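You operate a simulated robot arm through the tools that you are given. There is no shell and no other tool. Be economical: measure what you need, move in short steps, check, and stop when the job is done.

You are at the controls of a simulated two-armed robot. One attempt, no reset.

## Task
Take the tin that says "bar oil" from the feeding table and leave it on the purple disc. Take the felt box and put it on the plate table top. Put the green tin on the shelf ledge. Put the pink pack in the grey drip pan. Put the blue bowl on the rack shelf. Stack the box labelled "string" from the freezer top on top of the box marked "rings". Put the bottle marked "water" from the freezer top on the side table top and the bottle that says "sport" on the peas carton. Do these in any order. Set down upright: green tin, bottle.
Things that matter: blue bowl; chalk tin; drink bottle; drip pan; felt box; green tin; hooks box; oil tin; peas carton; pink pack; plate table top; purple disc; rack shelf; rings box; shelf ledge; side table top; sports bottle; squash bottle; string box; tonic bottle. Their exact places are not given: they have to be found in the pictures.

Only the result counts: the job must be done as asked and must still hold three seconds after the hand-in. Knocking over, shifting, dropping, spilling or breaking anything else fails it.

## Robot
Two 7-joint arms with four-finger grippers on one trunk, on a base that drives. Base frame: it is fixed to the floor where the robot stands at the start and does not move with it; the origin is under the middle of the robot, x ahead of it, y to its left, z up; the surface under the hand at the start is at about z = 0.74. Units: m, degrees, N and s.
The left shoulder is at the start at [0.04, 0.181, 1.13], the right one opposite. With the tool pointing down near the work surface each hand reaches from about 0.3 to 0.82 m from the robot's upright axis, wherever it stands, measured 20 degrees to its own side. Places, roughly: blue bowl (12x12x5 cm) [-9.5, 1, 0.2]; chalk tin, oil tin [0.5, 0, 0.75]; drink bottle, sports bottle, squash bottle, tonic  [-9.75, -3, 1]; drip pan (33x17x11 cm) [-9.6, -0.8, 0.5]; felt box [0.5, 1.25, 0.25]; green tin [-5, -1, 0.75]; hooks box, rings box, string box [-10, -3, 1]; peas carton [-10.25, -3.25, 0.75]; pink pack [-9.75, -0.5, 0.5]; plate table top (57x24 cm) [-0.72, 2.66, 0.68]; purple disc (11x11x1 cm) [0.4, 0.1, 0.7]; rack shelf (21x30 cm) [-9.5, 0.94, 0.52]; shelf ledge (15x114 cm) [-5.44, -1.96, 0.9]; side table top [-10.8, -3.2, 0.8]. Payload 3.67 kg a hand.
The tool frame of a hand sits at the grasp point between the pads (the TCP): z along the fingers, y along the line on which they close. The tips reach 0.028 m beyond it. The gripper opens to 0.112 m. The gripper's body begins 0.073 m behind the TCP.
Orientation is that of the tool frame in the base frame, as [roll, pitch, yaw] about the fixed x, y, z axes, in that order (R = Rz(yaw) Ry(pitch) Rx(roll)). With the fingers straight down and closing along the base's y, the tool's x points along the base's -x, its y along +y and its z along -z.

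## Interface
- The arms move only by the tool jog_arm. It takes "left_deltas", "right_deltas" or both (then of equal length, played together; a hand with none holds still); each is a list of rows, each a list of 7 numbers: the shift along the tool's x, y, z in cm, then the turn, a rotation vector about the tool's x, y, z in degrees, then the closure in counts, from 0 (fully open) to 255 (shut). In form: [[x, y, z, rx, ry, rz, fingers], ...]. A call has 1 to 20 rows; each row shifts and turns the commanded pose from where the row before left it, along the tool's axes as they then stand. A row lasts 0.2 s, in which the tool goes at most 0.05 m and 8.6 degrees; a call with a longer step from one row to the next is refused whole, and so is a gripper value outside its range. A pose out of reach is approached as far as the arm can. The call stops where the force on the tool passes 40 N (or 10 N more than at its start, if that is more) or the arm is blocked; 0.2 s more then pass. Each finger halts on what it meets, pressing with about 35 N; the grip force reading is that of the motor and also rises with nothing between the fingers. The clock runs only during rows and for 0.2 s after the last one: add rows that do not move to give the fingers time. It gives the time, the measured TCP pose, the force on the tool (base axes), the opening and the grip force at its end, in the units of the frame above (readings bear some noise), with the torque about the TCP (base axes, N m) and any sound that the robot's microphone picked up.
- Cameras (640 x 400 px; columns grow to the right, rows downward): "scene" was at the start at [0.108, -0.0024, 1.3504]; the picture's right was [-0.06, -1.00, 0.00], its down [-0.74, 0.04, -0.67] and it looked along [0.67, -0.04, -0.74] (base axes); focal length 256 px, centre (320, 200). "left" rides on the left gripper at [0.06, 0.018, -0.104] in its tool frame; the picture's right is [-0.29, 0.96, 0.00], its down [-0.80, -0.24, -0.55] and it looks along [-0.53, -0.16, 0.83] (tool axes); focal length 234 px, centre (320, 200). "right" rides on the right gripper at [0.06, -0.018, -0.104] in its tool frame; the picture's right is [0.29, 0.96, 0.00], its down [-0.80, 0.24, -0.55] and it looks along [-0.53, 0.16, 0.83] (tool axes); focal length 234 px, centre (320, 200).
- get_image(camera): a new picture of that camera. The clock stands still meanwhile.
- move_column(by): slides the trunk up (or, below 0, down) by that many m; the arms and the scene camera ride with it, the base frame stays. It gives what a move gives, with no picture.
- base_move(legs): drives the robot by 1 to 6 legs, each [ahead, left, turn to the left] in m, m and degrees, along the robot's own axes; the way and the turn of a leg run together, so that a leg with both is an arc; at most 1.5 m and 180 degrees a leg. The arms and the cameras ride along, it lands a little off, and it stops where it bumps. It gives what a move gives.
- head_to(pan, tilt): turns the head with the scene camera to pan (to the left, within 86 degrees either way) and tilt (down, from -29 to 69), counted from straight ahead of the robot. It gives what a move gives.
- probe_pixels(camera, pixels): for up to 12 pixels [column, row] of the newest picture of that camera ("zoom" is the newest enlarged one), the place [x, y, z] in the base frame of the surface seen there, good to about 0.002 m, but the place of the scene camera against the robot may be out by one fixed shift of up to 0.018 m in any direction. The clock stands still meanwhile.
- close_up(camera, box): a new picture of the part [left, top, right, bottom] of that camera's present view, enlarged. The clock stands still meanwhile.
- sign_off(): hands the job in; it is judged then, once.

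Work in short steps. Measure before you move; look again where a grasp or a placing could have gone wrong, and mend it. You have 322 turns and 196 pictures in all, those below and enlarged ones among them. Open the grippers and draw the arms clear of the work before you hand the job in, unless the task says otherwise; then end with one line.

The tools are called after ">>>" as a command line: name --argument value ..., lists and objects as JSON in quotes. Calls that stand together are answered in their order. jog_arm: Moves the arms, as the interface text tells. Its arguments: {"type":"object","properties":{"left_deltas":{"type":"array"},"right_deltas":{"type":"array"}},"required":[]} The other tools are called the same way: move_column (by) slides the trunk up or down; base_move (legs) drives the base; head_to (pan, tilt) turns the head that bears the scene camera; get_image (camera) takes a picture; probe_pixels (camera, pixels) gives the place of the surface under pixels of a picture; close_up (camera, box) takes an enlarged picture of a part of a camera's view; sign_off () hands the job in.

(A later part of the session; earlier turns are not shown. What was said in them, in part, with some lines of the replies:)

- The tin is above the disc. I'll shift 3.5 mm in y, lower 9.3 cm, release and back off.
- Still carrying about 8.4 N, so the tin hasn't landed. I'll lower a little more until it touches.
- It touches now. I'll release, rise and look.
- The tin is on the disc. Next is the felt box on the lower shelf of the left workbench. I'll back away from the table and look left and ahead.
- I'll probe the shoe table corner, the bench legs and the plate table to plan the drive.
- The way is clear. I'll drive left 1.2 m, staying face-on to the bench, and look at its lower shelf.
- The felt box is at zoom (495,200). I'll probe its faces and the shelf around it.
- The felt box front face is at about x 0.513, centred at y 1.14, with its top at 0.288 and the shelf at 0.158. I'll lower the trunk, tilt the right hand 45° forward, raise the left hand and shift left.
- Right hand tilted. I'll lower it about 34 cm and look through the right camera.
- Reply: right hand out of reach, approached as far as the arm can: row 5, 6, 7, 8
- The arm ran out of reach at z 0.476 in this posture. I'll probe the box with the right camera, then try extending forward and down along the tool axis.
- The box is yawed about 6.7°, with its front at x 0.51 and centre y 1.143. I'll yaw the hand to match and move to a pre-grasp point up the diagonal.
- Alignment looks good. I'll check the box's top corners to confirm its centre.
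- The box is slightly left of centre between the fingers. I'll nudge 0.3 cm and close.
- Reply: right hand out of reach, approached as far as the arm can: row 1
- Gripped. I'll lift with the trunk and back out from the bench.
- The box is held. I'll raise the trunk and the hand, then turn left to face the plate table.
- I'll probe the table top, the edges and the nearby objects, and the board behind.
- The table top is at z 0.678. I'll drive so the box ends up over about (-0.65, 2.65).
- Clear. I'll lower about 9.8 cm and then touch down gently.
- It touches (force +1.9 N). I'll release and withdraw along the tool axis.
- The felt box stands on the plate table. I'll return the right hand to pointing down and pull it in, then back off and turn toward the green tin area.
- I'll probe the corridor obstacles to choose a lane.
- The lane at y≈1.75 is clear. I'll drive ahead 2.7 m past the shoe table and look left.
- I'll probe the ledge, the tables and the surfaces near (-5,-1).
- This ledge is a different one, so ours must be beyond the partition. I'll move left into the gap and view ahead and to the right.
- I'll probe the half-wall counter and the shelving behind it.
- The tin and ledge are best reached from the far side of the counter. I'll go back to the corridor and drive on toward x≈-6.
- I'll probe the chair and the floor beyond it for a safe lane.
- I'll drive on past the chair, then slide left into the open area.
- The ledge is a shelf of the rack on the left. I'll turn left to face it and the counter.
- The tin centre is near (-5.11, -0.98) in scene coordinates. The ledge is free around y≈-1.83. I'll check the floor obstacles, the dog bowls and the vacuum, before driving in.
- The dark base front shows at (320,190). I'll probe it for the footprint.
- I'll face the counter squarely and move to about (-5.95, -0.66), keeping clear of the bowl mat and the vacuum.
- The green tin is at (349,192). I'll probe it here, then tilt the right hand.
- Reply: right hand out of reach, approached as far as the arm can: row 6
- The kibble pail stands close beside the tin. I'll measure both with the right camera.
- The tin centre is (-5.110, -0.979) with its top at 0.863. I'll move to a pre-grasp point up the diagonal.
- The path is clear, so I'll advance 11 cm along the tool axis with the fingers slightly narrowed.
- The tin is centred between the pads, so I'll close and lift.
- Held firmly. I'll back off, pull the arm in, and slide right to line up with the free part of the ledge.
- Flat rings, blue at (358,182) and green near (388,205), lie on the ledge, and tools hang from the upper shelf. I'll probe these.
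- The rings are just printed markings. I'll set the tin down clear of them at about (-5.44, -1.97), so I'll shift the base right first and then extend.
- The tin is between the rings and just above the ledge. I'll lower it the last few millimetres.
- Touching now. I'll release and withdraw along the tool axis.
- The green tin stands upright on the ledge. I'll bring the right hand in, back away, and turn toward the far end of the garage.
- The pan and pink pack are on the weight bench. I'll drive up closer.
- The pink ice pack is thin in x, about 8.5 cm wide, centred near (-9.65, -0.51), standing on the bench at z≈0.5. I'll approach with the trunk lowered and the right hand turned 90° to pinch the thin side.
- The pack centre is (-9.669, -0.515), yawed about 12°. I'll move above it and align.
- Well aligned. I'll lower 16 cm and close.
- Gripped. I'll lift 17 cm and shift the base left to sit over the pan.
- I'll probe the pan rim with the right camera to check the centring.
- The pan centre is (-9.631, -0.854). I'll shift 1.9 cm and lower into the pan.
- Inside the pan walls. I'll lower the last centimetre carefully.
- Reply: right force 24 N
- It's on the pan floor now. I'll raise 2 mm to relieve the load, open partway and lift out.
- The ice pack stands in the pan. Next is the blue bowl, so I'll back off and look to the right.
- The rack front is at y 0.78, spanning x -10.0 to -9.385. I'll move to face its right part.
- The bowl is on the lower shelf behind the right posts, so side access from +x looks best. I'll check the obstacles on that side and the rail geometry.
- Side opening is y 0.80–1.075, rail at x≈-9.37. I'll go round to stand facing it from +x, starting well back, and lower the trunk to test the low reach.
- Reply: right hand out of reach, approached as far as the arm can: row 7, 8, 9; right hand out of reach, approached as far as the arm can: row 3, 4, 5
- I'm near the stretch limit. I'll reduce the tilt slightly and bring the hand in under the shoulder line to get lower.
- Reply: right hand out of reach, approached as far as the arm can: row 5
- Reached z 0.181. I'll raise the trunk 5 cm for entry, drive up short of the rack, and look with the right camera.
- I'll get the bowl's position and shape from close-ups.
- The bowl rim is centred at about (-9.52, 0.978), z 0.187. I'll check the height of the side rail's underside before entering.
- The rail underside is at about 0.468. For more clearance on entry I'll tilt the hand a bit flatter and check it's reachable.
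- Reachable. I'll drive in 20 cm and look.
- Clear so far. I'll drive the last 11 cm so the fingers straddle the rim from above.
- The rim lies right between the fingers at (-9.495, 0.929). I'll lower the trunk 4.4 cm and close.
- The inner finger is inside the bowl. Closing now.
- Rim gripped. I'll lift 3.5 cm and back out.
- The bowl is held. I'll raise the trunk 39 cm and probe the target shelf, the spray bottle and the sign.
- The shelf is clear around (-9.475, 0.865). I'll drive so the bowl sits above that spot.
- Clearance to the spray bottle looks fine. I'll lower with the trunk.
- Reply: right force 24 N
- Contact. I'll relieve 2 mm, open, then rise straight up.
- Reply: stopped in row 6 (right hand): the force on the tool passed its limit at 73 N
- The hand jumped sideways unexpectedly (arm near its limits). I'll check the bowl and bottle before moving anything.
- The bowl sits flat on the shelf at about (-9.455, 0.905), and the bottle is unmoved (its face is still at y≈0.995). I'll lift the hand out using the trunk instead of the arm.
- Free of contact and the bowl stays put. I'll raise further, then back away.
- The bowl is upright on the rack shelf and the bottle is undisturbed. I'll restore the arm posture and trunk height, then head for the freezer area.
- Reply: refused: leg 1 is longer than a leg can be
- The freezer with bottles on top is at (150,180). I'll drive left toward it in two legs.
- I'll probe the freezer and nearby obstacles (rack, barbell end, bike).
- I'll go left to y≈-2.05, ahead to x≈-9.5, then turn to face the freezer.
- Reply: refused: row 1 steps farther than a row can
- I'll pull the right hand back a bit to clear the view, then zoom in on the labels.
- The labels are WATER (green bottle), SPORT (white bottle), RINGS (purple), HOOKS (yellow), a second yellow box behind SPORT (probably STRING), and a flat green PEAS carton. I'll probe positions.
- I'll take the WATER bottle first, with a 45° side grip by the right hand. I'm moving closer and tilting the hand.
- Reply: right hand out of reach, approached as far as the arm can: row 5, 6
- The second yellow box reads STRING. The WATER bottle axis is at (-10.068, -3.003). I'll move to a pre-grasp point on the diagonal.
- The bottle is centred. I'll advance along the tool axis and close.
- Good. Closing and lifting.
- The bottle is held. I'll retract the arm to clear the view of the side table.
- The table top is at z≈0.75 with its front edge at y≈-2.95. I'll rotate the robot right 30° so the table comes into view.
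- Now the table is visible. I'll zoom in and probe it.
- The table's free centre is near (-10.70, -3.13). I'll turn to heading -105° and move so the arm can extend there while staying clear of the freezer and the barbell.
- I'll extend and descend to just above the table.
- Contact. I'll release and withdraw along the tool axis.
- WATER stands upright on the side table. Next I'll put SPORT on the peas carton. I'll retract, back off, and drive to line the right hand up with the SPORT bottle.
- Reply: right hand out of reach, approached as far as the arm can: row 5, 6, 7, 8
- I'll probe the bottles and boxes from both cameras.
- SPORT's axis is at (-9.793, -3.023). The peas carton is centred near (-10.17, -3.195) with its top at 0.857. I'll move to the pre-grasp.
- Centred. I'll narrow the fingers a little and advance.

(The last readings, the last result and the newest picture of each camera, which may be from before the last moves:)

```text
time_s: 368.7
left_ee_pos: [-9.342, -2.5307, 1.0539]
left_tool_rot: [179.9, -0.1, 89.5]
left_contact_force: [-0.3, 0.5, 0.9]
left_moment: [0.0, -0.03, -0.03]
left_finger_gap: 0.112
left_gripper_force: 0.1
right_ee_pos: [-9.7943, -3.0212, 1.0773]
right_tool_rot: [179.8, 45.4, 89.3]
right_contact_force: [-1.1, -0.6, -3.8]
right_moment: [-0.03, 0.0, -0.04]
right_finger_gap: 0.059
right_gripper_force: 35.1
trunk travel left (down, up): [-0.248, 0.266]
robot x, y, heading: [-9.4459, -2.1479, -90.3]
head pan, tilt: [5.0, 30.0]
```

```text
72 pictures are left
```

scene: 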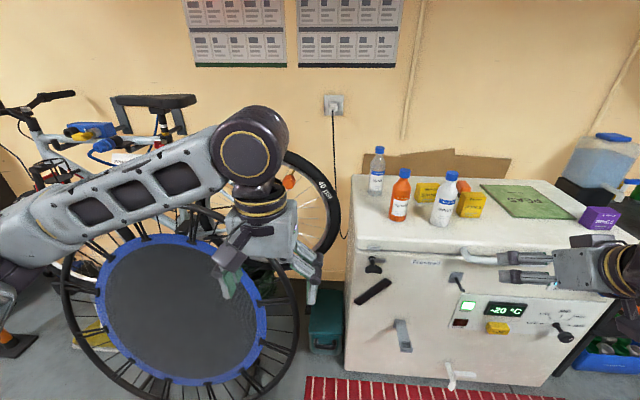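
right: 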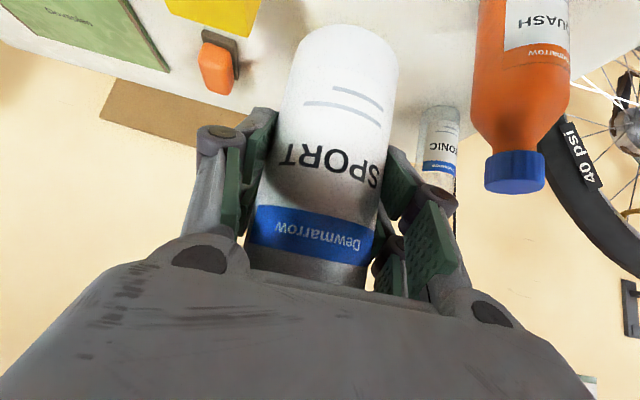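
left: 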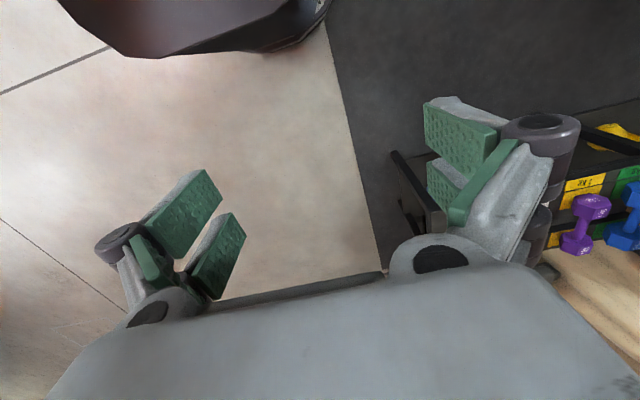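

I'll shift the base right, then forward, to bring SPORT over the carton centre.

>>> base_move --legs '[[0, -0.366, 0.4], [0.165, 0, 0]]'

>>> get_image --camera "scene"

>>> get_image --camera "right"

```text
time_s: 372.2
left_ee_pos: [-9.7012, -2.6907, 1.0551]
left_tool_rot: [180.0, -0.1, 90.3]
left_contact_force: [0.6, 0.4, -0.4]
left_moment: [0.0, 0.02, -0.03]
left_finger_gap: 0.112
left_gripper_force: 0.0
right_ee_pos: [-10.1485, -3.1888, 1.0779]
right_tool_rot: [179.8, 45.4, 90.0]
right_contact_force: [-0.8, -0.4, -3.1]
right_moment: [0.02, -0.02, 0.02]
right_finger_gap: 0.0592
right_gripper_force: 34.8
trunk travel left (down, up): [-0.248, 0.266]
robot x, y, heading: [-9.8082, -2.3128, -89.5]
head pan, tilt: [5.0, 30.0]
```

```text
71 pictures are left
```

scene: 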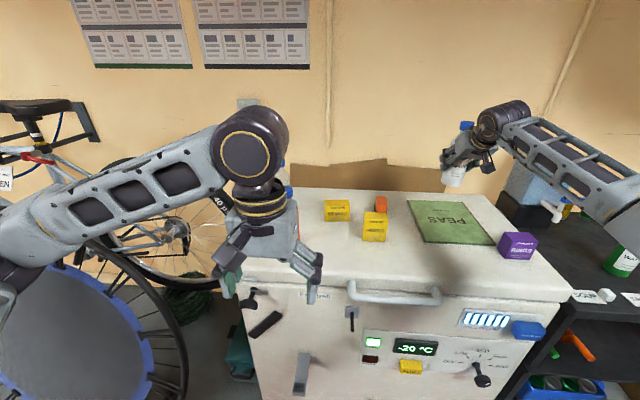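

```text
70 pictures are left
```

right: 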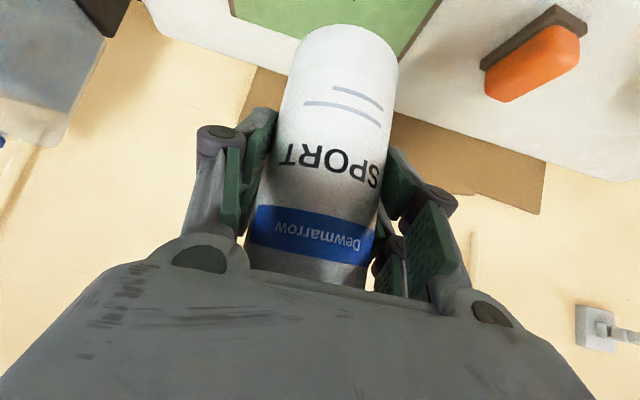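

Over the carton. I'll shift 1.5 cm toward its centre and lower.

>>> jog_arm --right_deltas '[[2.2, -1.0, 2.2, 0, 0, 0, 255], [2.2, -0.5, 2.2, 0, 0, 0, 255], [2.2, 0, 2.2, 0, 0, 0, 255], [2.2, 0, 2.2, 0, 0, 0, 255], [0, 0, 0, 0, 0, 0, 255]]'

>>> get_image --camera "right"

```text
time_s: 373.4
left_ee_pos: [-9.7037, -2.6904, 1.0553]
left_tool_rot: [180.0, -0.2, 90.2]
left_contact_force: [0.1, 0.1, 0.0]
left_moment: [-0.01, -0.03, 0.03]
left_finger_gap: 0.1118
left_gripper_force: 0.0
right_ee_pos: [-10.1628, -3.187, 0.9526]
right_tool_rot: [179.8, 45.4, 90.1]
right_contact_force: [-0.2, 0.0, -2.3]
right_moment: [-0.02, 0.0, 0.0]
right_finger_gap: 0.059
right_gripper_force: 35.0
trunk travel left (down, up): [-0.248, 0.266]
robot x, y, heading: [-9.8102, -2.3126, -89.7]
head pan, tilt: [5.0, 30.0]
```

```text
69 pictures are left
```

right: 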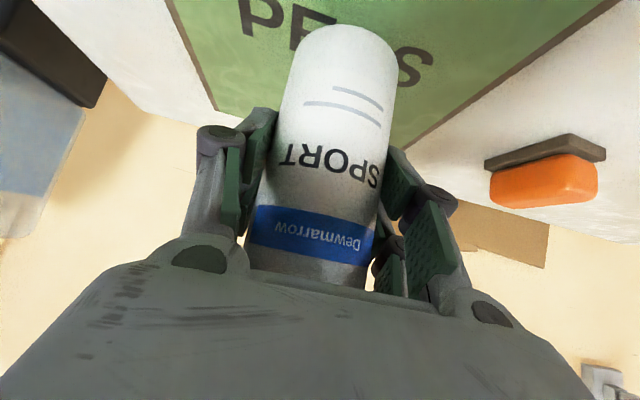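

>>> probe_pixels --camera "right" --pixels '[[218, 95], [405, 140], [240, 60], [420, 110], [190, 45], [580, 20], [290, 8]]'

```text
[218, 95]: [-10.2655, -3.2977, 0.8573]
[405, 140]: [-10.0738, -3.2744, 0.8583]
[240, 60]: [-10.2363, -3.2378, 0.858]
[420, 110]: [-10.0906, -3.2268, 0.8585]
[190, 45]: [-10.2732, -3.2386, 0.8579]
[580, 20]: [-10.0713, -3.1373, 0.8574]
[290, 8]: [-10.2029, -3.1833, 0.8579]
```

The carton top is at 0.858 and the bottle is central on it. I'll lower onto it.

>>> jog_arm --right_deltas '[[1.0, 0, 1.0, 0, 0, 0, 255], [0.25, 0, 0.25, 0, 0, 0, 255], [0, 0, 0, 0, 0, 0, 255]]'

```text
time_s: 374.2
left_ee_pos: [-9.7032, -2.6918, 1.0546]
left_tool_rot: [-180.0, -0.1, 90.3]
left_contact_force: [-0.1, 0.2, -0.5]
left_moment: [0.02, 0.01, 0.02]
left_finger_gap: 0.1119
left_gripper_force: 0.1
right_ee_pos: [-10.1637, -3.1878, 0.9353]
right_tool_rot: [179.8, 45.4, 90.1]
right_contact_force: [0.5, -0.4, -2.4]
right_moment: [-0.01, -0.02, 0.01]
right_finger_gap: 0.0592
right_gripper_force: 34.8
trunk travel left (down, up): [-0.248, 0.266]
robot x, y, heading: [-9.811, -2.3135, -89.5]
head pan, tilt: [5.0, 30.0]
```

>>> jog_arm --right_deltas '[[0.15, 0, 0.15, 0, 0, 0, 255], [0.1, 0, 0.1, 0, 0, 0, 255], [0, 0, 0, 0, 0, 0, 255]]'

```text
time_s: 375.0
left_ee_pos: [-9.7037, -2.6918, 1.054]
left_tool_rot: [-180.0, -0.2, 90.2]
left_contact_force: [-0.4, 0.0, 0.0]
left_moment: [0.0, 0.03, -0.03]
left_finger_gap: 0.1123
left_gripper_force: 0.0
right_ee_pos: [-10.1634, -3.19, 0.9322]
right_tool_rot: [179.8, 45.4, 90.0]
right_contact_force: [0.6, -0.6, -2.0]
right_moment: [-0.01, -0.02, -0.03]
right_finger_gap: 0.059
right_gripper_force: 35.2
trunk travel left (down, up): [-0.248, 0.266]
robot x, y, heading: [-9.8081, -2.312, -89.7]
head pan, tilt: [5.0, 30.0]
```

>>> jog_arm --right_deltas '[[0.14, 0, 0.14, 0, 0, 0, 255], [0, 0, 0, 0, 0, 0, 255]]'

```text
time_s: 375.6
left_ee_pos: [-9.7027, -2.6908, 1.0561]
left_tool_rot: [180.0, -0.2, 90.2]
left_contact_force: [0.1, -0.6, -0.1]
left_moment: [0.0, -0.02, 0.0]
left_finger_gap: 0.1121
left_gripper_force: 0.1
right_ee_pos: [-10.1638, -3.1885, 0.9327]
right_tool_rot: [179.8, 45.4, 90.0]
right_contact_force: [-0.8, -2.1, 1.1]
right_moment: [-0.03, -0.03, -0.03]
right_finger_gap: 0.0591
right_gripper_force: 34.6
trunk travel left (down, up): [-0.248, 0.266]
robot x, y, heading: [-9.8106, -2.3118, -89.8]
head pan, tilt: [5.0, 30.0]
```

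Contact. Release and withdraw.

>>> jog_arm --right_deltas '[[0.05, 0, 0.05, 0, 0, 0, 255], [0, 0, 0, 0, 0, 0, 200], [0, 0, 0, 0, 0, 0, 120], [0, 0, 0, 0, 0, 0, 20], [0, 0, 0, 0, 0, 0, 20], [0, 0, -3, 0, 0, 0, 20], [0, 0, -4.5, 0, 0, 0, 20], [0, 0, -4.5, 0, 0, 0, 20], [0, 0, -4.5, 0, 0, 0, 20], [0, 0, -4.5, 0, 0, 0, 20], [0, 0, -4.5, 0, 0, 0, 0], [0, 0, 0, 0, 0, 0, 0]]'

>>> get_image --camera "right"

```text
time_s: 378.2
left_ee_pos: [-9.7027, -2.6925, 1.0549]
left_tool_rot: [179.9, -0.2, 90.2]
left_contact_force: [0.3, -1.0, 0.1]
left_moment: [0.02, 0.03, 0.03]
left_finger_gap: 0.1121
left_gripper_force: 0.2
right_ee_pos: [-10.1636, -3.0065, 1.1099]
right_tool_rot: [179.9, 45.5, 90.1]
right_contact_force: [0.4, -0.6, -0.2]
right_moment: [-0.01, 0.02, 0.0]
right_finger_gap: 0.112
right_gripper_force: 0.0
trunk travel left (down, up): [-0.248, 0.266]
robot x, y, heading: [-9.8069, -2.3126, -89.9]
head pan, tilt: [5.0, 30.0]
```

```text
68 pictures are left
```

right: 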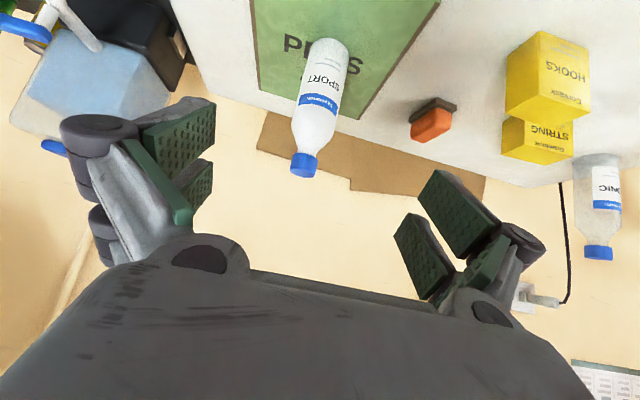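

SPORT stands on the peas carton. Now the STRING box. I'll bring the right hand back to pointing down and move over to it.

>>> jog_arm --right_deltas '[[2.5, 0, -3.5, 0, 0, 0, 0], [3, 0, -3, 0, 0, 0, 0], [3, 0, -3, 0, 7, 0, 0], [2, 0, -3, 0, 8, 0, 0], [2, 0, -2, 0, 8, 0, 0], [1, 0, -1, 0, 8, 0, 0], [1, 0, 0, 0, 8, 0, 0], [0, 0, 0, 0, 6.4, 0, 0], [0, 0, 0, 0, 0, 0, 0]]'

>>> base_move --legs '[[0, 0.32, 0]]'

>>> get_image --camera "right"

>>> get_image --camera "scene"

```text
time_s: 380.2
left_ee_pos: [-9.7031, -2.6901, 1.055]
left_tool_rot: [179.9, 0.0, 90.1]
left_contact_force: [-0.5, 0.0, 0.5]
left_moment: [0.02, -0.02, 0.02]
left_finger_gap: 0.112
left_gripper_force: 0.0
right_ee_pos: [-10.163, -2.7943, 1.1364]
right_tool_rot: [179.9, 0.1, 90.2]
right_contact_force: [-0.4, 0.1, 0.4]
right_moment: [-0.04, 0.03, 0.01]
right_finger_gap: 0.1118
right_gripper_force: 0.1
trunk travel left (down, up): [-0.248, 0.266]
robot x, y, heading: [-9.8111, -2.3137, -89.7]
head pan, tilt: [5.0, 30.0]
```

```text
time_s: 382.4
left_ee_pos: [-9.3831, -2.6898, 1.0549]
left_tool_rot: [-180.0, -0.2, 90.2]
left_contact_force: [-0.4, -0.5, 0.3]
left_moment: [-0.02, -0.02, 0.0]
left_finger_gap: 0.1118
left_gripper_force: 0.0
right_ee_pos: [-9.8424, -2.7946, 1.1353]
right_tool_rot: [180.0, 0.1, 90.1]
right_contact_force: [0.6, 0.1, 0.0]
right_moment: [0.0, 0.03, -0.03]
right_finger_gap: 0.1121
right_gripper_force: 0.1
trunk travel left (down, up): [-0.248, 0.266]
robot x, y, heading: [-9.4926, -2.3116, -89.6]
head pan, tilt: [5.0, 30.0]
```

```text
67 pictures are left
```

right: 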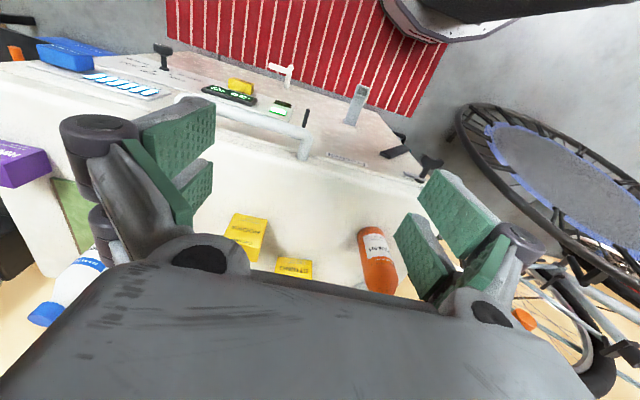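

```text
66 pictures are left
```

scene: 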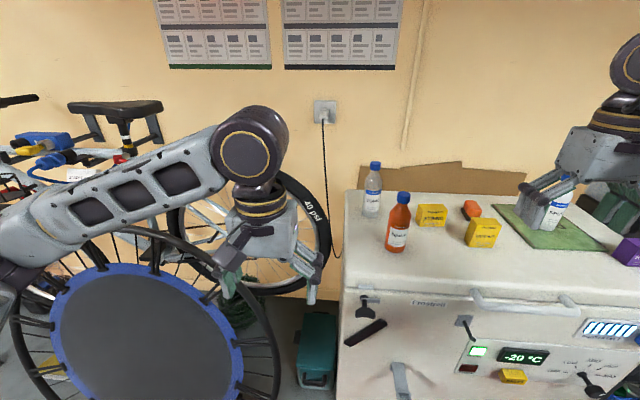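

I'll extend the hand forward above the boxes, tips staying above bottle height, and measure the STRING box.

>>> jog_arm --right_deltas '[[-4, 0, 0, 0, 0, 0, 0], [-4, 0, 0, 0, 0, 0, 0], [-4, 0, 0, 0, 0, 0, 0], [-4, 0, 0, 0, 0, 0, 0], [-4, 0, 0, 0, 0, 0, 0], [-4, 0, 0, 0, 0, 0, 0], [0, 0, 0, 0, 0, 0, 0]]'

>>> get_image --camera "right"

>>> close_up --camera "scene" --box '[350, 150, 520, 270]'

```text
time_s: 384.0
left_ee_pos: [-9.3834, -2.6904, 1.0557]
left_tool_rot: [179.9, 0.0, 90.2]
left_contact_force: [1.3, 0.8, 0.4]
left_moment: [-0.01, 0.0, 0.02]
left_finger_gap: 0.1121
left_gripper_force: 0.1
right_ee_pos: [-9.8445, -3.0327, 1.1361]
right_tool_rot: [179.9, 0.2, 90.0]
right_contact_force: [-0.1, 0.4, 1.0]
right_moment: [0.0, -0.03, 0.03]
right_finger_gap: 0.1119
right_gripper_force: 0.1
trunk travel left (down, up): [-0.248, 0.266]
robot x, y, heading: [-9.4904, -2.3108, -89.5]
head pan, tilt: [5.0, 30.0]
```

```text
65 pictures are left
```

right: 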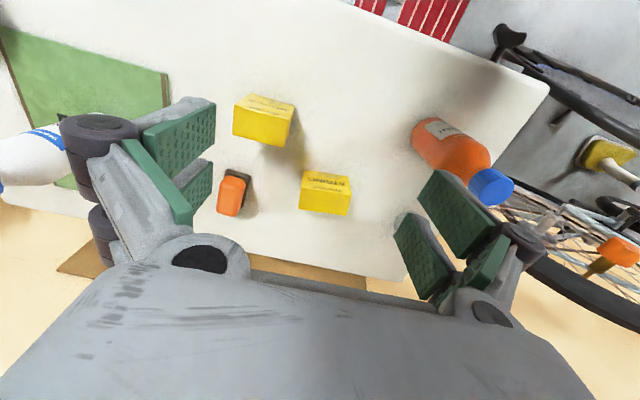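

```text
3.33 times, centred on (435, 210) of scene
```

zoom: 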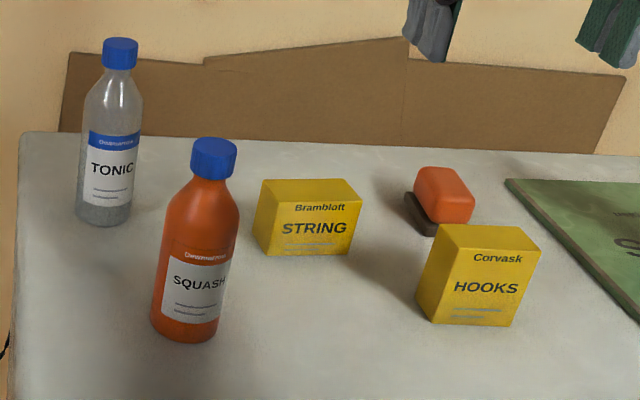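

>>> close_up --camera "right" --box '[270, 140, 390, 240]'

```text
4.00 times, centred on (330, 190) of right
```

zoom: 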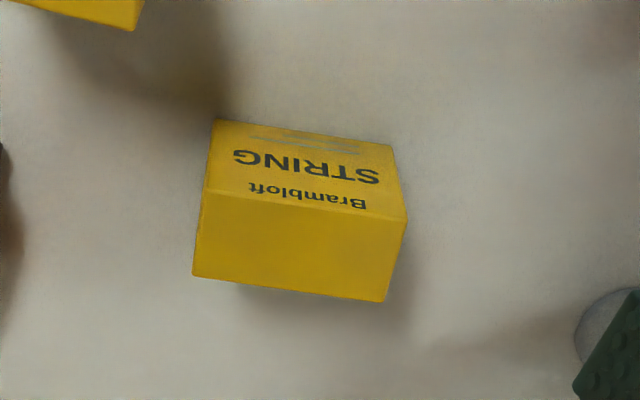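

>>> probe_pixels --camera "zoom" --pixels '[[207, 195], [402, 220], [196, 272], [382, 297], [300, 245], [218, 125], [388, 150], [300, 150]]'

>>> probe_pixels --camera "right" --pixels '[[455, 150], [428, 135], [490, 185], [250, 205], [290, 120], [234, 128]]'

```text
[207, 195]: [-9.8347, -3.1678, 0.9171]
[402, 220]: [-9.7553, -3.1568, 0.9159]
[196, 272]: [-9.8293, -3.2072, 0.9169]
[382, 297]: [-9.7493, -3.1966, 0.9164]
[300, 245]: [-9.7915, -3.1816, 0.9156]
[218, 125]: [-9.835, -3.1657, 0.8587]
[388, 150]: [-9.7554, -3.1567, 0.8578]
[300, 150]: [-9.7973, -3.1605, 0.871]
```

```text
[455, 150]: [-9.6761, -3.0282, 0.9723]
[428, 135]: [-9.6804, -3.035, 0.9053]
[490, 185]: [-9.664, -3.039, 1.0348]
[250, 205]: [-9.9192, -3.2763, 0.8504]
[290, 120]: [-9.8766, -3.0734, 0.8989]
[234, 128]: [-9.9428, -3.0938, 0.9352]
```

STRING box centre is (-9.792, -3.182), yaw 8°, top at 0.916. I'll raise the left hand out of the way, move the base forward 13 cm, and align above the box.

>>> jog_arm --left_deltas '[[0, 0, -4, 0, 0, 0, 0], [0, 0, -4, 0, 0, 0, 0], [0, 0, -4, 0, 0, 0, 0], [0, 0, -4, 0, 0, 0, 0], [0, 0, 0, 0, 0, 0, 0]]'

>>> base_move --legs '[[0.13, 0, 0]]'

>>> jog_arm --right_deltas '[[-0.6, 2.6, 0, 0, 0, 0, 0], [-0.6, 2.6, 0, 0, 0, 0, 0], [0, 0, 0, 0, 0, -7.9, 0], [0, 0, 4, 0, 0, 0, 0], [0, 0, 4, 0, 0, 0, 0], [0, 0, 0, 0, 0, 0, 0]]'

>>> get_image --camera "right"

```text
time_s: 385.2
left_ee_pos: [-9.3815, -2.6893, 1.2153]
left_tool_rot: [-180.0, -0.1, 90.2]
left_contact_force: [-0.6, -0.7, -0.1]
left_moment: [0.03, -0.02, 0.0]
left_finger_gap: 0.1121
left_gripper_force: 0.0
right_ee_pos: [-9.8432, -3.0359, 1.1358]
right_tool_rot: [179.9, 0.0, 90.1]
right_contact_force: [-0.2, -0.5, -1.3]
right_moment: [0.0, 0.0, -0.02]
right_finger_gap: 0.1118
right_gripper_force: 0.1
trunk travel left (down, up): [-0.248, 0.266]
robot x, y, heading: [-9.4883, -2.3118, -89.6]
head pan, tilt: [5.0, 30.0]
```

```text
time_s: 386.5
left_ee_pos: [-9.3816, -2.8198, 1.2147]
left_tool_rot: [180.0, -0.1, 90.2]
left_contact_force: [0.2, -0.5, -0.9]
left_moment: [0.03, 0.01, -0.02]
left_finger_gap: 0.1121
left_gripper_force: 0.0
right_ee_pos: [-9.8405, -3.1662, 1.1357]
right_tool_rot: [179.9, 0.1, 90.2]
right_contact_force: [1.1, -1.0, -0.7]
right_moment: [0.06, 0.04, 0.01]
right_finger_gap: 0.1118
right_gripper_force: 0.1
trunk travel left (down, up): [-0.248, 0.266]
robot x, y, heading: [-9.4849, -2.4435, -89.9]
head pan, tilt: [5.0, 30.0]
```

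```text
time_s: 387.9
left_ee_pos: [-9.3814, -2.819, 1.2169]
left_tool_rot: [-180.0, -0.1, 90.3]
left_contact_force: [0.5, 1.2, -0.1]
left_moment: [0.03, 0.01, -0.01]
left_finger_gap: 0.1118
left_gripper_force: 0.0
right_ee_pos: [-9.7888, -3.1789, 1.0552]
right_tool_rot: [179.8, 0.1, 94.2]
right_contact_force: [0.0, 0.2, 0.3]
right_moment: [-0.03, -0.01, -0.02]
right_finger_gap: 0.1119
right_gripper_force: 0.0
right hand out of reach, approached as far as the arm can: row 3
trunk travel left (down, up): [-0.248, 0.266]
robot x, y, heading: [-9.4891, -2.44, -89.6]
head pan, tilt: [5.0, 30.0]
```

```text
62 pictures are left
```

right: 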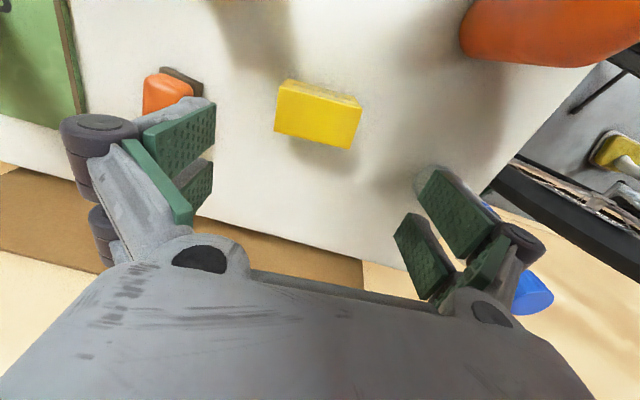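

>>> jog_arm --right_deltas '[[0, 0, 2, 0, 0, -1.9, 0], [0, 0, 2, 0, 0, -1.9, 0], [0, 0, 0, 0, 0, 0, 0]]'

>>> get_image --camera "right"

```text
time_s: 388.7
left_ee_pos: [-9.3813, -2.8199, 1.2157]
left_tool_rot: [180.0, -0.1, 90.3]
left_contact_force: [-0.1, -0.1, -0.3]
left_moment: [-0.02, -0.02, 0.01]
left_finger_gap: 0.1118
left_gripper_force: 0.1
right_ee_pos: [-9.79, -3.179, 1.0158]
right_tool_rot: [179.9, 0.1, 97.9]
right_contact_force: [0.1, -0.8, 0.6]
right_moment: [0.01, 0.0, -0.02]
right_finger_gap: 0.1121
right_gripper_force: 0.0
trunk travel left (down, up): [-0.248, 0.266]
robot x, y, heading: [-9.4923, -2.444, -89.7]
head pan, tilt: [5.0, 30.0]
```

```text
61 pictures are left
```

right: 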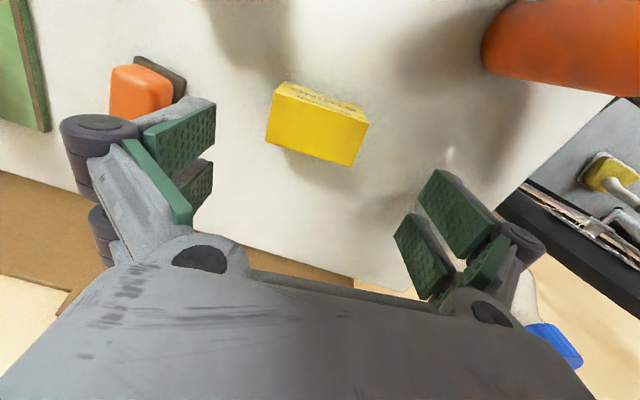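

Aligned. I'll lower 12.9 cm and close.

>>> jog_arm --right_deltas '[[-0.2, -0.2, 4, 0, 0, 0, 0], [0, 0, 4, 0, 0, 0, 0], [0, 0, 4, 0, 0, 0, 0], [0, 0, 0.9, 0, 0, 0, 0], [0, 0, 0, 0, 0, 0, 0]]'

>>> get_image --camera "right"

```text
time_s: 389.9
left_ee_pos: [-9.3825, -2.8201, 1.2153]
left_tool_rot: [180.0, -0.1, 90.4]
left_contact_force: [0.8, 0.1, -0.8]
left_moment: [-0.01, -0.01, 0.04]
left_finger_gap: 0.112
left_gripper_force: 0.1
right_ee_pos: [-9.7914, -3.1787, 0.8867]
right_tool_rot: [179.9, 0.1, 98.0]
right_contact_force: [-0.1, 0.5, 0.4]
right_moment: [-0.01, 0.01, -0.02]
right_finger_gap: 0.1121
right_gripper_force: 0.0
trunk travel left (down, up): [-0.248, 0.266]
robot x, y, heading: [-9.4929, -2.4385, -89.8]
head pan, tilt: [5.0, 30.0]
```

```text
60 pictures are left
```

right: 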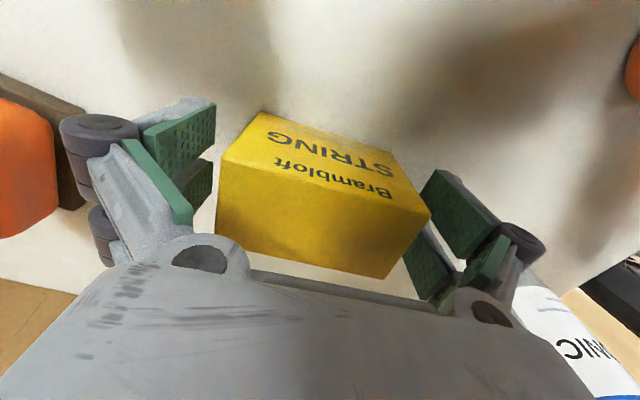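

>>> jog_arm --right_deltas '[[0, 0, 0, 0, 0, 0, 60], [0, 0, 0, 0, 0, 0, 150], [0, 0, 0, 0, 0, 0, 255], [0, 0, 0, 0, 0, 0, 255], [0, 0, 0, 0, 0, 0, 255], [0, 0, -4, 0, 0, 0, 255], [0, 0, -5, 0, 0, 0, 255], [0, 0, -5, 0, 0, 0, 255], [0, 0, -5, 0, 0, 0, 255], [0, 0, 0, 0, 0, 0, 255]]'

>>> get_image --camera "right"

```text
time_s: 392.1
left_ee_pos: [-9.3818, -2.8216, 1.2145]
left_tool_rot: [179.9, -0.1, 90.3]
left_contact_force: [-0.3, -0.3, -0.2]
left_moment: [0.0, -0.03, 0.02]
left_finger_gap: 0.1121
left_gripper_force: 0.0
right_ee_pos: [-9.7908, -3.1811, 1.077]
right_tool_rot: [179.9, 0.0, 97.9]
right_contact_force: [0.2, -0.7, -1.7]
right_moment: [0.02, -0.05, 0.01]
right_finger_gap: 0.0846
right_gripper_force: 34.5
trunk travel left (down, up): [-0.248, 0.266]
robot x, y, heading: [-9.4885, -2.4434, -89.9]
head pan, tilt: [5.0, 30.0]
```

```text
59 pictures are left
```

right: 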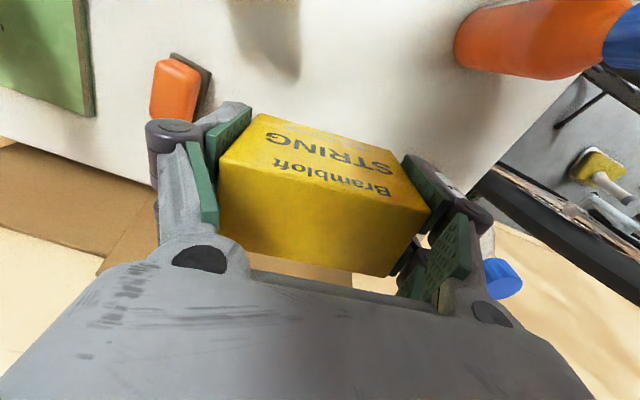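

Held. I'll back off first to avoid the SPORT bottle, then shift right to the RINGS box.

>>> base_move --legs '[[-0.2, 0, 0]]'

>>> jog_arm --right_deltas '[[0, 0, -4, 0, 0, 0, 255], [0, 0, 0, 0, 0, 0, 255]]'

>>> base_move --legs '[[0, -0.4, 0]]'

>>> get_image --camera "right"

>>> get_image --camera "scene"

```text
time_s: 393.7
left_ee_pos: [-9.383, -2.6197, 1.2143]
left_tool_rot: [180.0, -0.1, 90.4]
left_contact_force: [-0.5, -0.5, -0.9]
left_moment: [-0.03, -0.02, -0.02]
left_finger_gap: 0.112
left_gripper_force: 0.0
right_ee_pos: [-9.7909, -2.9812, 1.077]
right_tool_rot: [179.8, 0.2, 98.0]
right_contact_force: [-0.6, 0.2, -1.0]
right_moment: [-0.01, 0.02, -0.03]
right_finger_gap: 0.0847
right_gripper_force: 35.3
trunk travel left (down, up): [-0.248, 0.266]
robot x, y, heading: [-9.488, -2.2403, -89.7]
head pan, tilt: [5.0, 30.0]
```

```text
time_s: 394.3
left_ee_pos: [-9.3824, -2.6187, 1.2146]
left_tool_rot: [179.9, -0.1, 90.3]
left_contact_force: [-0.2, 0.3, 0.3]
left_moment: [-0.01, -0.03, -0.03]
left_finger_gap: 0.1119
left_gripper_force: 0.1
right_ee_pos: [-9.7916, -2.9808, 1.1168]
right_tool_rot: [179.9, 0.1, 97.9]
right_contact_force: [-0.2, 0.1, -1.1]
right_moment: [0.01, -0.04, 0.02]
right_finger_gap: 0.0848
right_gripper_force: 34.6
trunk travel left (down, up): [-0.248, 0.266]
robot x, y, heading: [-9.4912, -2.2416, -89.9]
head pan, tilt: [5.0, 30.0]
```

```text
time_s: 396.9
left_ee_pos: [-9.7862, -2.622, 1.2148]
left_tool_rot: [179.9, -0.1, 90.0]
left_contact_force: [-0.3, -0.7, 0.0]
left_moment: [0.0, -0.03, -0.02]
left_finger_gap: 0.1119
left_gripper_force: 0.1
right_ee_pos: [-10.1975, -2.9804, 1.1175]
right_tool_rot: [179.9, 0.0, 97.7]
right_contact_force: [-0.4, -0.9, -1.6]
right_moment: [0.04, -0.02, -0.03]
right_finger_gap: 0.0851
right_gripper_force: 34.7
trunk travel left (down, up): [-0.248, 0.266]
robot x, y, heading: [-9.8886, -2.2378, -89.8]
head pan, tilt: [5.0, 30.0]
```

```text
58 pictures are left
```

right: 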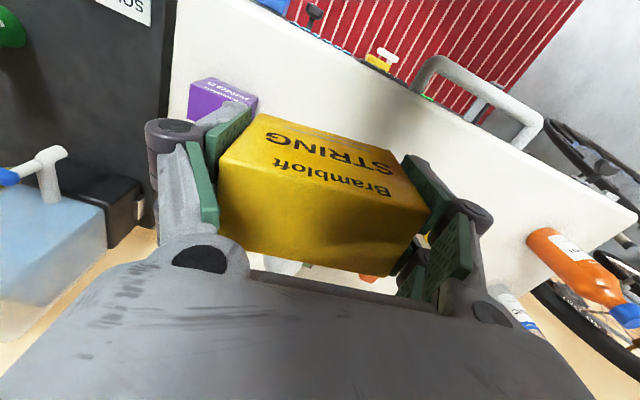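

```text
57 pictures are left
```

scene: 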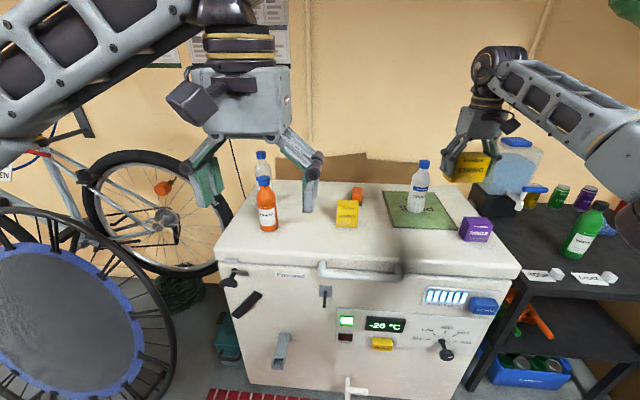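

I'll measure the RINGS box in both cameras.

>>> close_up --camera "right" --box '[160, 60, 290, 150]'

>>> probe_pixels --camera "zoom" --pixels '[[165, 90], [300, 130], [480, 170], [160, 160], [150, 190], [300, 165], [440, 190], [250, 110], [150, 265], [170, 150], [145, 280]]'

>>> close_up --camera "scene" --box '[440, 190, 510, 250]'

>>> probe_pixels --camera "scene" --pixels '[[463, 218], [493, 220], [462, 226], [491, 231], [477, 224], [475, 217], [460, 238], [490, 240]]'

```text
4.44 times, centred on (225, 105) of right
```

zoom: 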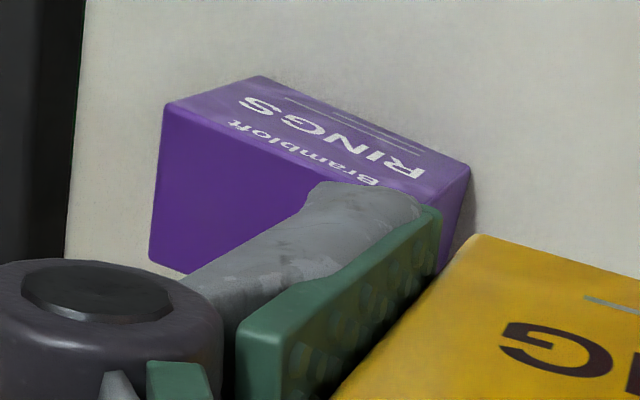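

```text
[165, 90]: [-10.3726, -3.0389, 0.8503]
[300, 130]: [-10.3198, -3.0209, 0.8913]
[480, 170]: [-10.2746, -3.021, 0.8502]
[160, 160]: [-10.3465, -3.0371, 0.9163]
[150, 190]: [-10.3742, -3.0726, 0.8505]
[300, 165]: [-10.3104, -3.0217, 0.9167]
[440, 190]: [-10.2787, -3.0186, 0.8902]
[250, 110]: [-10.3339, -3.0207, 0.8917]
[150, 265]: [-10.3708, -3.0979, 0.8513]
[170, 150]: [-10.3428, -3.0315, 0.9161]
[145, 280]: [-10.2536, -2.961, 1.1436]
```

```text
6.67 times, centred on (475, 220) of scene
```

zoom: 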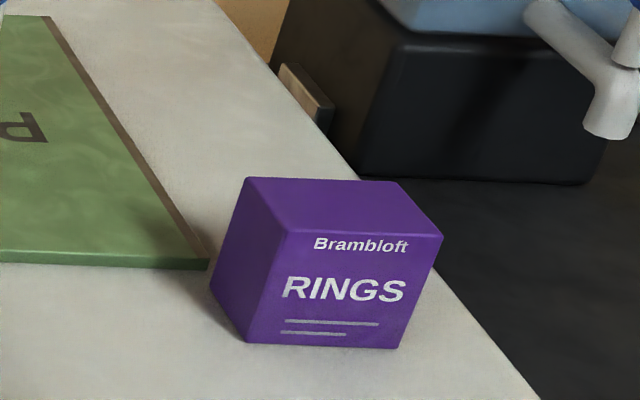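

```text
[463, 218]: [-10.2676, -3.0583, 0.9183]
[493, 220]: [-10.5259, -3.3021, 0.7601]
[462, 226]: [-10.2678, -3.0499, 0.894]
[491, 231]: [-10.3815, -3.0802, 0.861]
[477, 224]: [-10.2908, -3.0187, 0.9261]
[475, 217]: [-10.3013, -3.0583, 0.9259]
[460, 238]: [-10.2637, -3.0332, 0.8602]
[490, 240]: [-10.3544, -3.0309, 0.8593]
```

>>> probe_pixels --camera "zoom" --pixels '[[254, 182], [393, 186], [434, 233], [290, 229], [340, 205], [345, 182], [288, 330], [395, 343]]'

```text
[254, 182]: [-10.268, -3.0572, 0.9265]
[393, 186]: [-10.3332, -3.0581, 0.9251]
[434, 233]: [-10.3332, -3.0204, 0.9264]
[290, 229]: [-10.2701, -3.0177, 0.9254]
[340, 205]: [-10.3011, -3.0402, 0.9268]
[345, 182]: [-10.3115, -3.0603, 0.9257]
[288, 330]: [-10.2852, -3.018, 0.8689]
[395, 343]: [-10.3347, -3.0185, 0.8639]
```

The RINGS box top is centred at about (-10.311, -3.041) at z 0.916, with about 0° yaw. I'll move above it and square up the hand.

>>> base_move --legs '[[0, -0.113, 0]]'

>>> jog_arm --right_deltas '[[0, 0, 0, 0, 0, 7.7, 255], [-3, 0, 2, 0, 0, 0, 255], [-3, 0, 2, 0, 0, 0, 255], [0, 0, 3, 0, 0, 0, 255], [0, 0, 3, 0, 0, 0, 255], [0, 0, 0, 0, 0, 0, 255]]'

>>> get_image --camera "right"

>>> get_image --camera "scene"

```text
time_s: 398.1
left_ee_pos: [-9.8992, -2.6224, 1.214]
left_tool_rot: [180.0, 0.0, 89.7]
left_contact_force: [0.2, 0.3, 0.4]
left_moment: [0.04, -0.01, -0.02]
left_finger_gap: 0.1118
left_gripper_force: 0.0
right_ee_pos: [-10.3107, -2.9799, 1.1178]
right_tool_rot: [179.9, 0.1, 97.4]
right_contact_force: [-0.4, -0.7, -2.1]
right_moment: [0.04, -0.03, -0.03]
right_finger_gap: 0.0848
right_gripper_force: 34.9
trunk travel left (down, up): [-0.248, 0.266]
robot x, y, heading: [-10.0045, -2.2443, -90.0]
head pan, tilt: [5.0, 30.0]
```

```text
time_s: 399.5
left_ee_pos: [-9.898, -2.6203, 1.2153]
left_tool_rot: [-179.9, -0.1, 89.8]
left_contact_force: [-0.2, 0.6, 0.4]
left_moment: [-0.03, 0.02, -0.05]
left_finger_gap: 0.1122
left_gripper_force: 0.0
right_ee_pos: [-10.3105, -3.0041, 1.038]
right_tool_rot: [179.9, 0.2, 89.7]
right_contact_force: [-0.1, -0.4, -1.8]
right_moment: [0.01, 0.0, -0.04]
right_finger_gap: 0.0849
right_gripper_force: 34.8
right hand out of reach, approached as far as the arm can: row 2, 3
trunk travel left (down, up): [-0.248, 0.266]
robot x, y, heading: [-10.004, -2.2416, -89.9]
head pan, tilt: [5.0, 30.0]
```

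```text
54 pictures are left
```

right: 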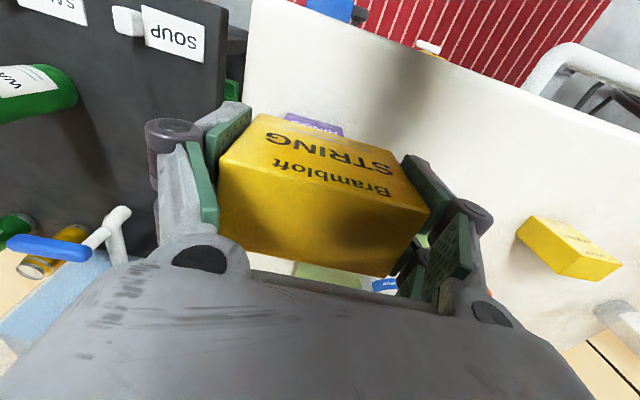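

```text
53 pictures are left
```

scene: 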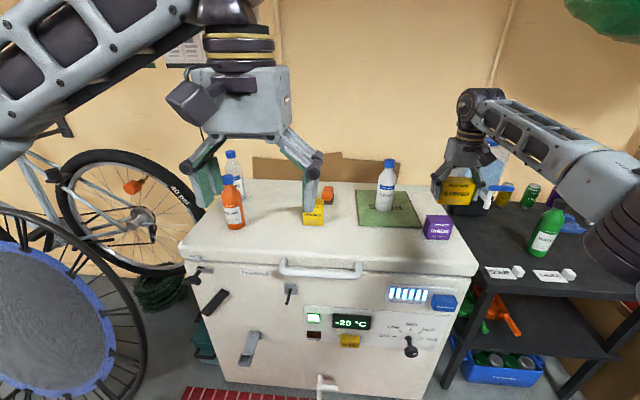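

>>> jog_arm --right_deltas '[[-1.8, 0, 1.5, 0, 0, 0, 255], [-1.8, 0, 1.5, 0, 0, 0, 255], [0, 0, 1.5, 0, 0, 0, 255], [0, 0, 0, 0, 0, 0, 255]]'

>>> get_image --camera "right"

>>> close_up --camera "scene" --box '[390, 150, 510, 260]'

```text
time_s: 400.5
left_ee_pos: [-9.8983, -2.6221, 1.2142]
left_tool_rot: [180.0, -0.1, 89.8]
left_contact_force: [0.3, 0.6, 0.3]
left_moment: [-0.01, 0.01, 0.01]
left_finger_gap: 0.112
left_gripper_force: 0.1
right_ee_pos: [-10.31, -3.0223, 1.0071]
right_tool_rot: [179.9, 0.1, 89.8]
right_contact_force: [-0.5, 0.2, -1.8]
right_moment: [0.03, 0.0, -0.04]
right_finger_gap: 0.0848
right_gripper_force: 35.0
right hand out of reach, approached as far as the arm can: row 2
trunk travel left (down, up): [-0.248, 0.266]
robot x, y, heading: [-10.0033, -2.2426, -90.1]
head pan, tilt: [5.0, 30.0]
```

```text
52 pictures are left
```

right: 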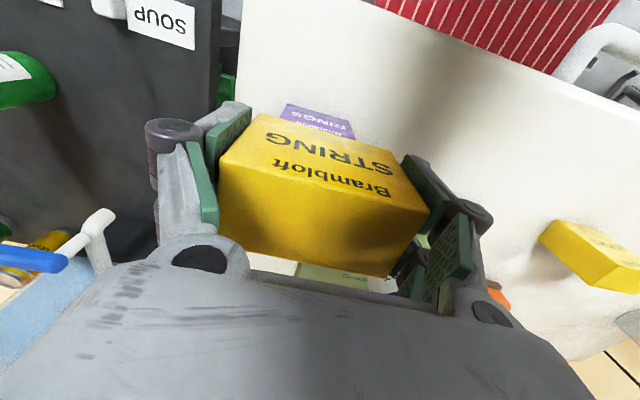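

```text
3.64 times, centred on (450, 205) of scene
```

zoom: 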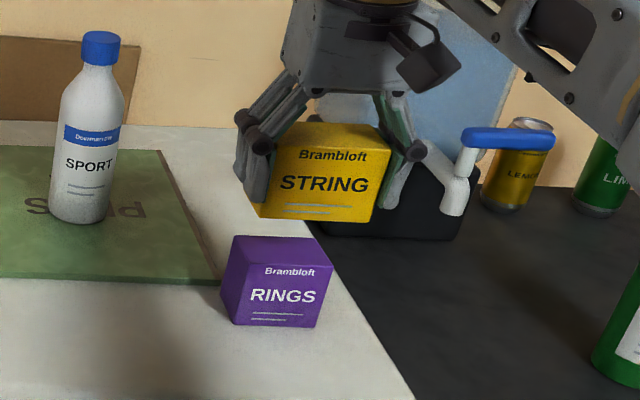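

I'll move the base forward 5 cm and trim with the arm afterwards, so the arm has slack.

>>> base_move --legs '[[0.05, 0, 0]]'

>>> probe_pixels --camera "right" --pixels '[[290, 106], [352, 122], [288, 115], [320, 112]]'

```text
time_s: 401.4
left_ee_pos: [-9.8991, -2.6713, 1.2151]
left_tool_rot: [-180.0, 0.0, 89.9]
left_contact_force: [0.4, -0.5, 0.5]
left_moment: [0.04, 0.0, 0.01]
left_finger_gap: 0.112
left_gripper_force: 0.1
right_ee_pos: [-10.3104, -3.0704, 1.0088]
right_tool_rot: [179.9, 0.1, 89.9]
right_contact_force: [0.4, 0.4, -2.0]
right_moment: [0.01, 0.01, -0.03]
right_finger_gap: 0.0847
right_gripper_force: 35.2
trunk travel left (down, up): [-0.248, 0.266]
robot x, y, heading: [-10.0057, -2.2952, -90.0]
head pan, tilt: [5.0, 30.0]
```

```text
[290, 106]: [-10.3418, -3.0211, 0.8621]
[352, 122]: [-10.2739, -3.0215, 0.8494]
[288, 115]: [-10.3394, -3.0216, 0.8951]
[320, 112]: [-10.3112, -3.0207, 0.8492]
```

>>> jog_arm --right_deltas '[[3.1, 0.1, 0, 0, 0, 0, 255], [0, 0, 3, 0, 0, 0, 255], [0, 0, 1.6, 0, 0, 0, 255], [0, 0, 0, 0, 0, 0, 255]]'

>>> close_up --camera "scene" --box '[390, 150, 510, 260]'

```text
time_s: 402.4
left_ee_pos: [-9.8981, -2.6699, 1.2155]
left_tool_rot: [-180.0, 0.0, 89.8]
left_contact_force: [0.4, -0.2, 0.6]
left_moment: [-0.01, 0.03, -0.02]
left_finger_gap: 0.1121
left_gripper_force: 0.1
right_ee_pos: [-10.3094, -3.0382, 0.962]
right_tool_rot: [179.9, 0.2, 89.7]
right_contact_force: [-0.2, -0.4, -0.1]
right_moment: [-0.01, 0.03, 0.02]
right_finger_gap: 0.0847
right_gripper_force: 35.1
trunk travel left (down, up): [-0.248, 0.266]
robot x, y, heading: [-10.0044, -2.2926, -90.0]
head pan, tilt: [5.0, 30.0]
```

```text
3.64 times, centred on (450, 205) of scene
```

zoom: 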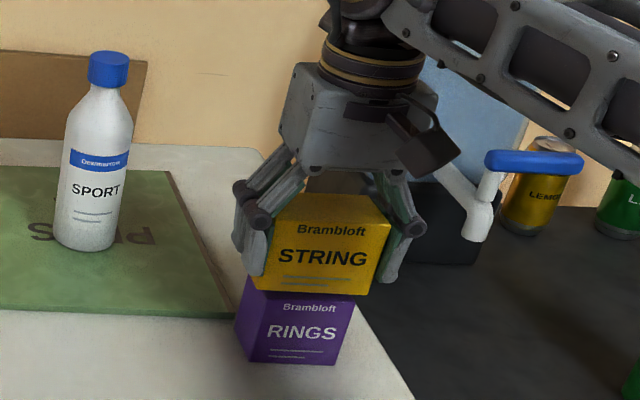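

I'll check the x alignment by probing the front faces of both boxes.

>>> probe_pixels --camera "zoom" --pixels '[[285, 280], [355, 290], [320, 260], [368, 285], [255, 310], [345, 310], [300, 330], [275, 240], [330, 355], [380, 230], [252, 350]]'

```text
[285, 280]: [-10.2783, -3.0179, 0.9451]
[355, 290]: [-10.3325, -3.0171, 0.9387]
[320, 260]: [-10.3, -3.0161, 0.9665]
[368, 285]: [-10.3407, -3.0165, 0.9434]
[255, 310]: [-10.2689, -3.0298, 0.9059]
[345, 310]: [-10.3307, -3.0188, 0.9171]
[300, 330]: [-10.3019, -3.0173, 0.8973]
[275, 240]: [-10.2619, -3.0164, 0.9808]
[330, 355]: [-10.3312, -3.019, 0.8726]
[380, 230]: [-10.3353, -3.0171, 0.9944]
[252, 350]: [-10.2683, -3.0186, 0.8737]
```

The boxes are aligned within a few millimetres. I'll lower until contact.

>>> jog_arm --right_deltas '[[0, 0, 0.6, 0, 0, 0, 255], [0, 0, 0.2, 0, 0, 0, 255], [0, 0, 0, 0, 0, 0, 255]]'

```text
time_s: 403.2
left_ee_pos: [-9.8996, -2.6705, 1.2148]
left_tool_rot: [-179.9, -0.2, 89.8]
left_contact_force: [-0.1, -0.4, 0.3]
left_moment: [0.02, 0.0, -0.02]
left_finger_gap: 0.1119
left_gripper_force: 0.0
right_ee_pos: [-10.3084, -3.0388, 0.9537]
right_tool_rot: [179.9, 0.3, 89.8]
right_contact_force: [0.8, -0.1, 2.6]
right_moment: [0.02, 0.13, 0.02]
right_finger_gap: 0.0848
right_gripper_force: 35.0
trunk travel left (down, up): [-0.248, 0.266]
robot x, y, heading: [-10.0024, -2.2936, -90.1]
head pan, tilt: [5.0, 30.0]
```

Contact. Release slowly and rise.

>>> jog_arm --right_deltas '[[0, 0, 0, 0, 0, 0, 220], [0, 0, 0, 0, 0, 0, 140], [0, 0, 0, 0, 0, 0, 40], [0, 0, 0, 0, 0, 0, 0], [0, 0, 0, 0, 0, 0, 0], [0, 0, -3, 0, 0, 0, 0], [0, 0, -4.5, 0, 0, 0, 0], [0, 0, -4.5, 0, 0, 0, 0], [3.5, 0, -3, 0, 0, 0, 0], [4, 0, 0, 0, 0, 0, 0], [4, 0, 0, 0, 0, 0, 0], [0, 0, 0, 0, 0, 0, 0]]'

>>> get_image --camera "scene"

>>> get_image --camera "right"

```text
time_s: 405.8
left_ee_pos: [-9.8996, -2.6702, 1.2137]
left_tool_rot: [180.0, -0.2, 89.7]
left_contact_force: [0.4, 0.1, -0.6]
left_moment: [0.04, 0.01, 0.01]
left_finger_gap: 0.1119
left_gripper_force: 0.1
right_ee_pos: [-10.3075, -2.9262, 1.1011]
right_tool_rot: [179.9, 0.2, 89.8]
right_contact_force: [0.5, 0.9, -0.4]
right_moment: [0.02, 0.02, -0.01]
right_finger_gap: 0.1122
right_gripper_force: 0.0
trunk travel left (down, up): [-0.248, 0.266]
robot x, y, heading: [-10.0017, -2.2899, -90.1]
head pan, tilt: [5.0, 30.0]
```

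```text
49 pictures are left
```

scene: 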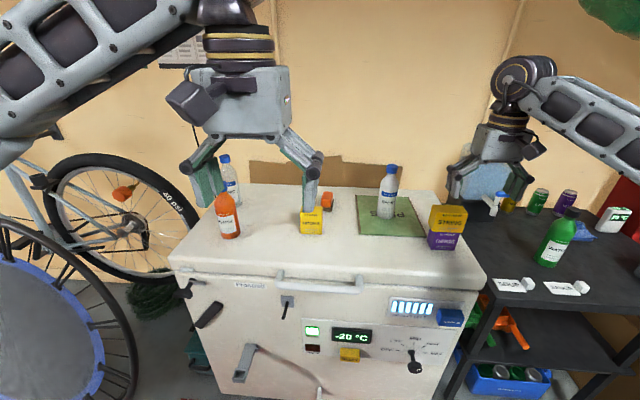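

```text
48 pictures are left
```

right: 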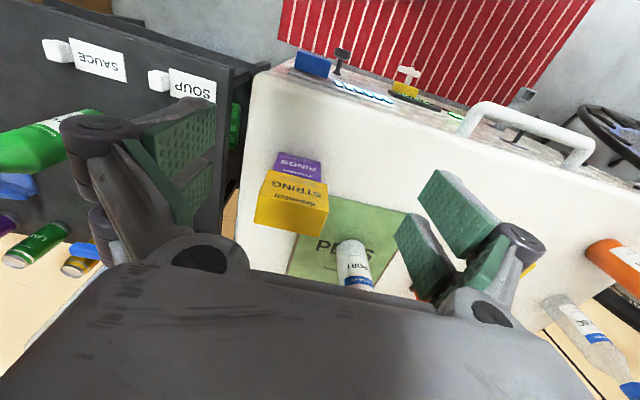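

All placements look right: STRING is on RINGS, SPORT is on the peas carton, and WATER is on the side table. I'll draw back slightly and take a final look at this area.

>>> base_move --legs '[[-0.12, 0.25, 0]]'

>>> close_up --camera "scene" --box '[360, 120, 640, 300]'

```text
time_s: 407.8
left_ee_pos: [-9.651, -2.5516, 1.2154]
left_tool_rot: [-180.0, -0.2, 89.5]
left_contact_force: [-0.1, -0.1, 0.7]
left_moment: [-0.04, 0.01, 0.01]
left_finger_gap: 0.112
left_gripper_force: 0.0
right_ee_pos: [-10.0591, -2.8041, 1.1027]
right_tool_rot: [-180.0, 0.2, 89.5]
right_contact_force: [-0.1, 1.0, -0.1]
right_moment: [-0.02, 0.01, -0.02]
right_finger_gap: 0.1119
right_gripper_force: 0.1
trunk travel left (down, up): [-0.248, 0.266]
robot x, y, heading: [-9.7492, -2.1736, -90.3]
head pan, tilt: [5.0, 30.0]
```

```text
2.22 times, centred on (500, 210) of scene
```

zoom: 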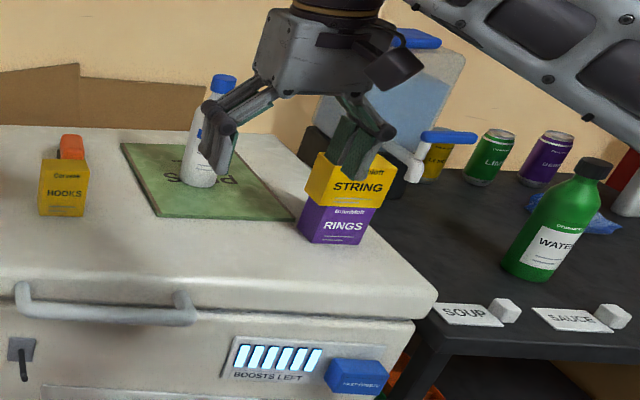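

Everything is in place and both hands are open and clear, so I'm handing in.

>>> sign_off

```text
The job is handed in.
```

All eight items were placed as asked and the job is handed in; the blue bowl slid about 4 cm when I let go, but it stayed upright on the rack shelf.
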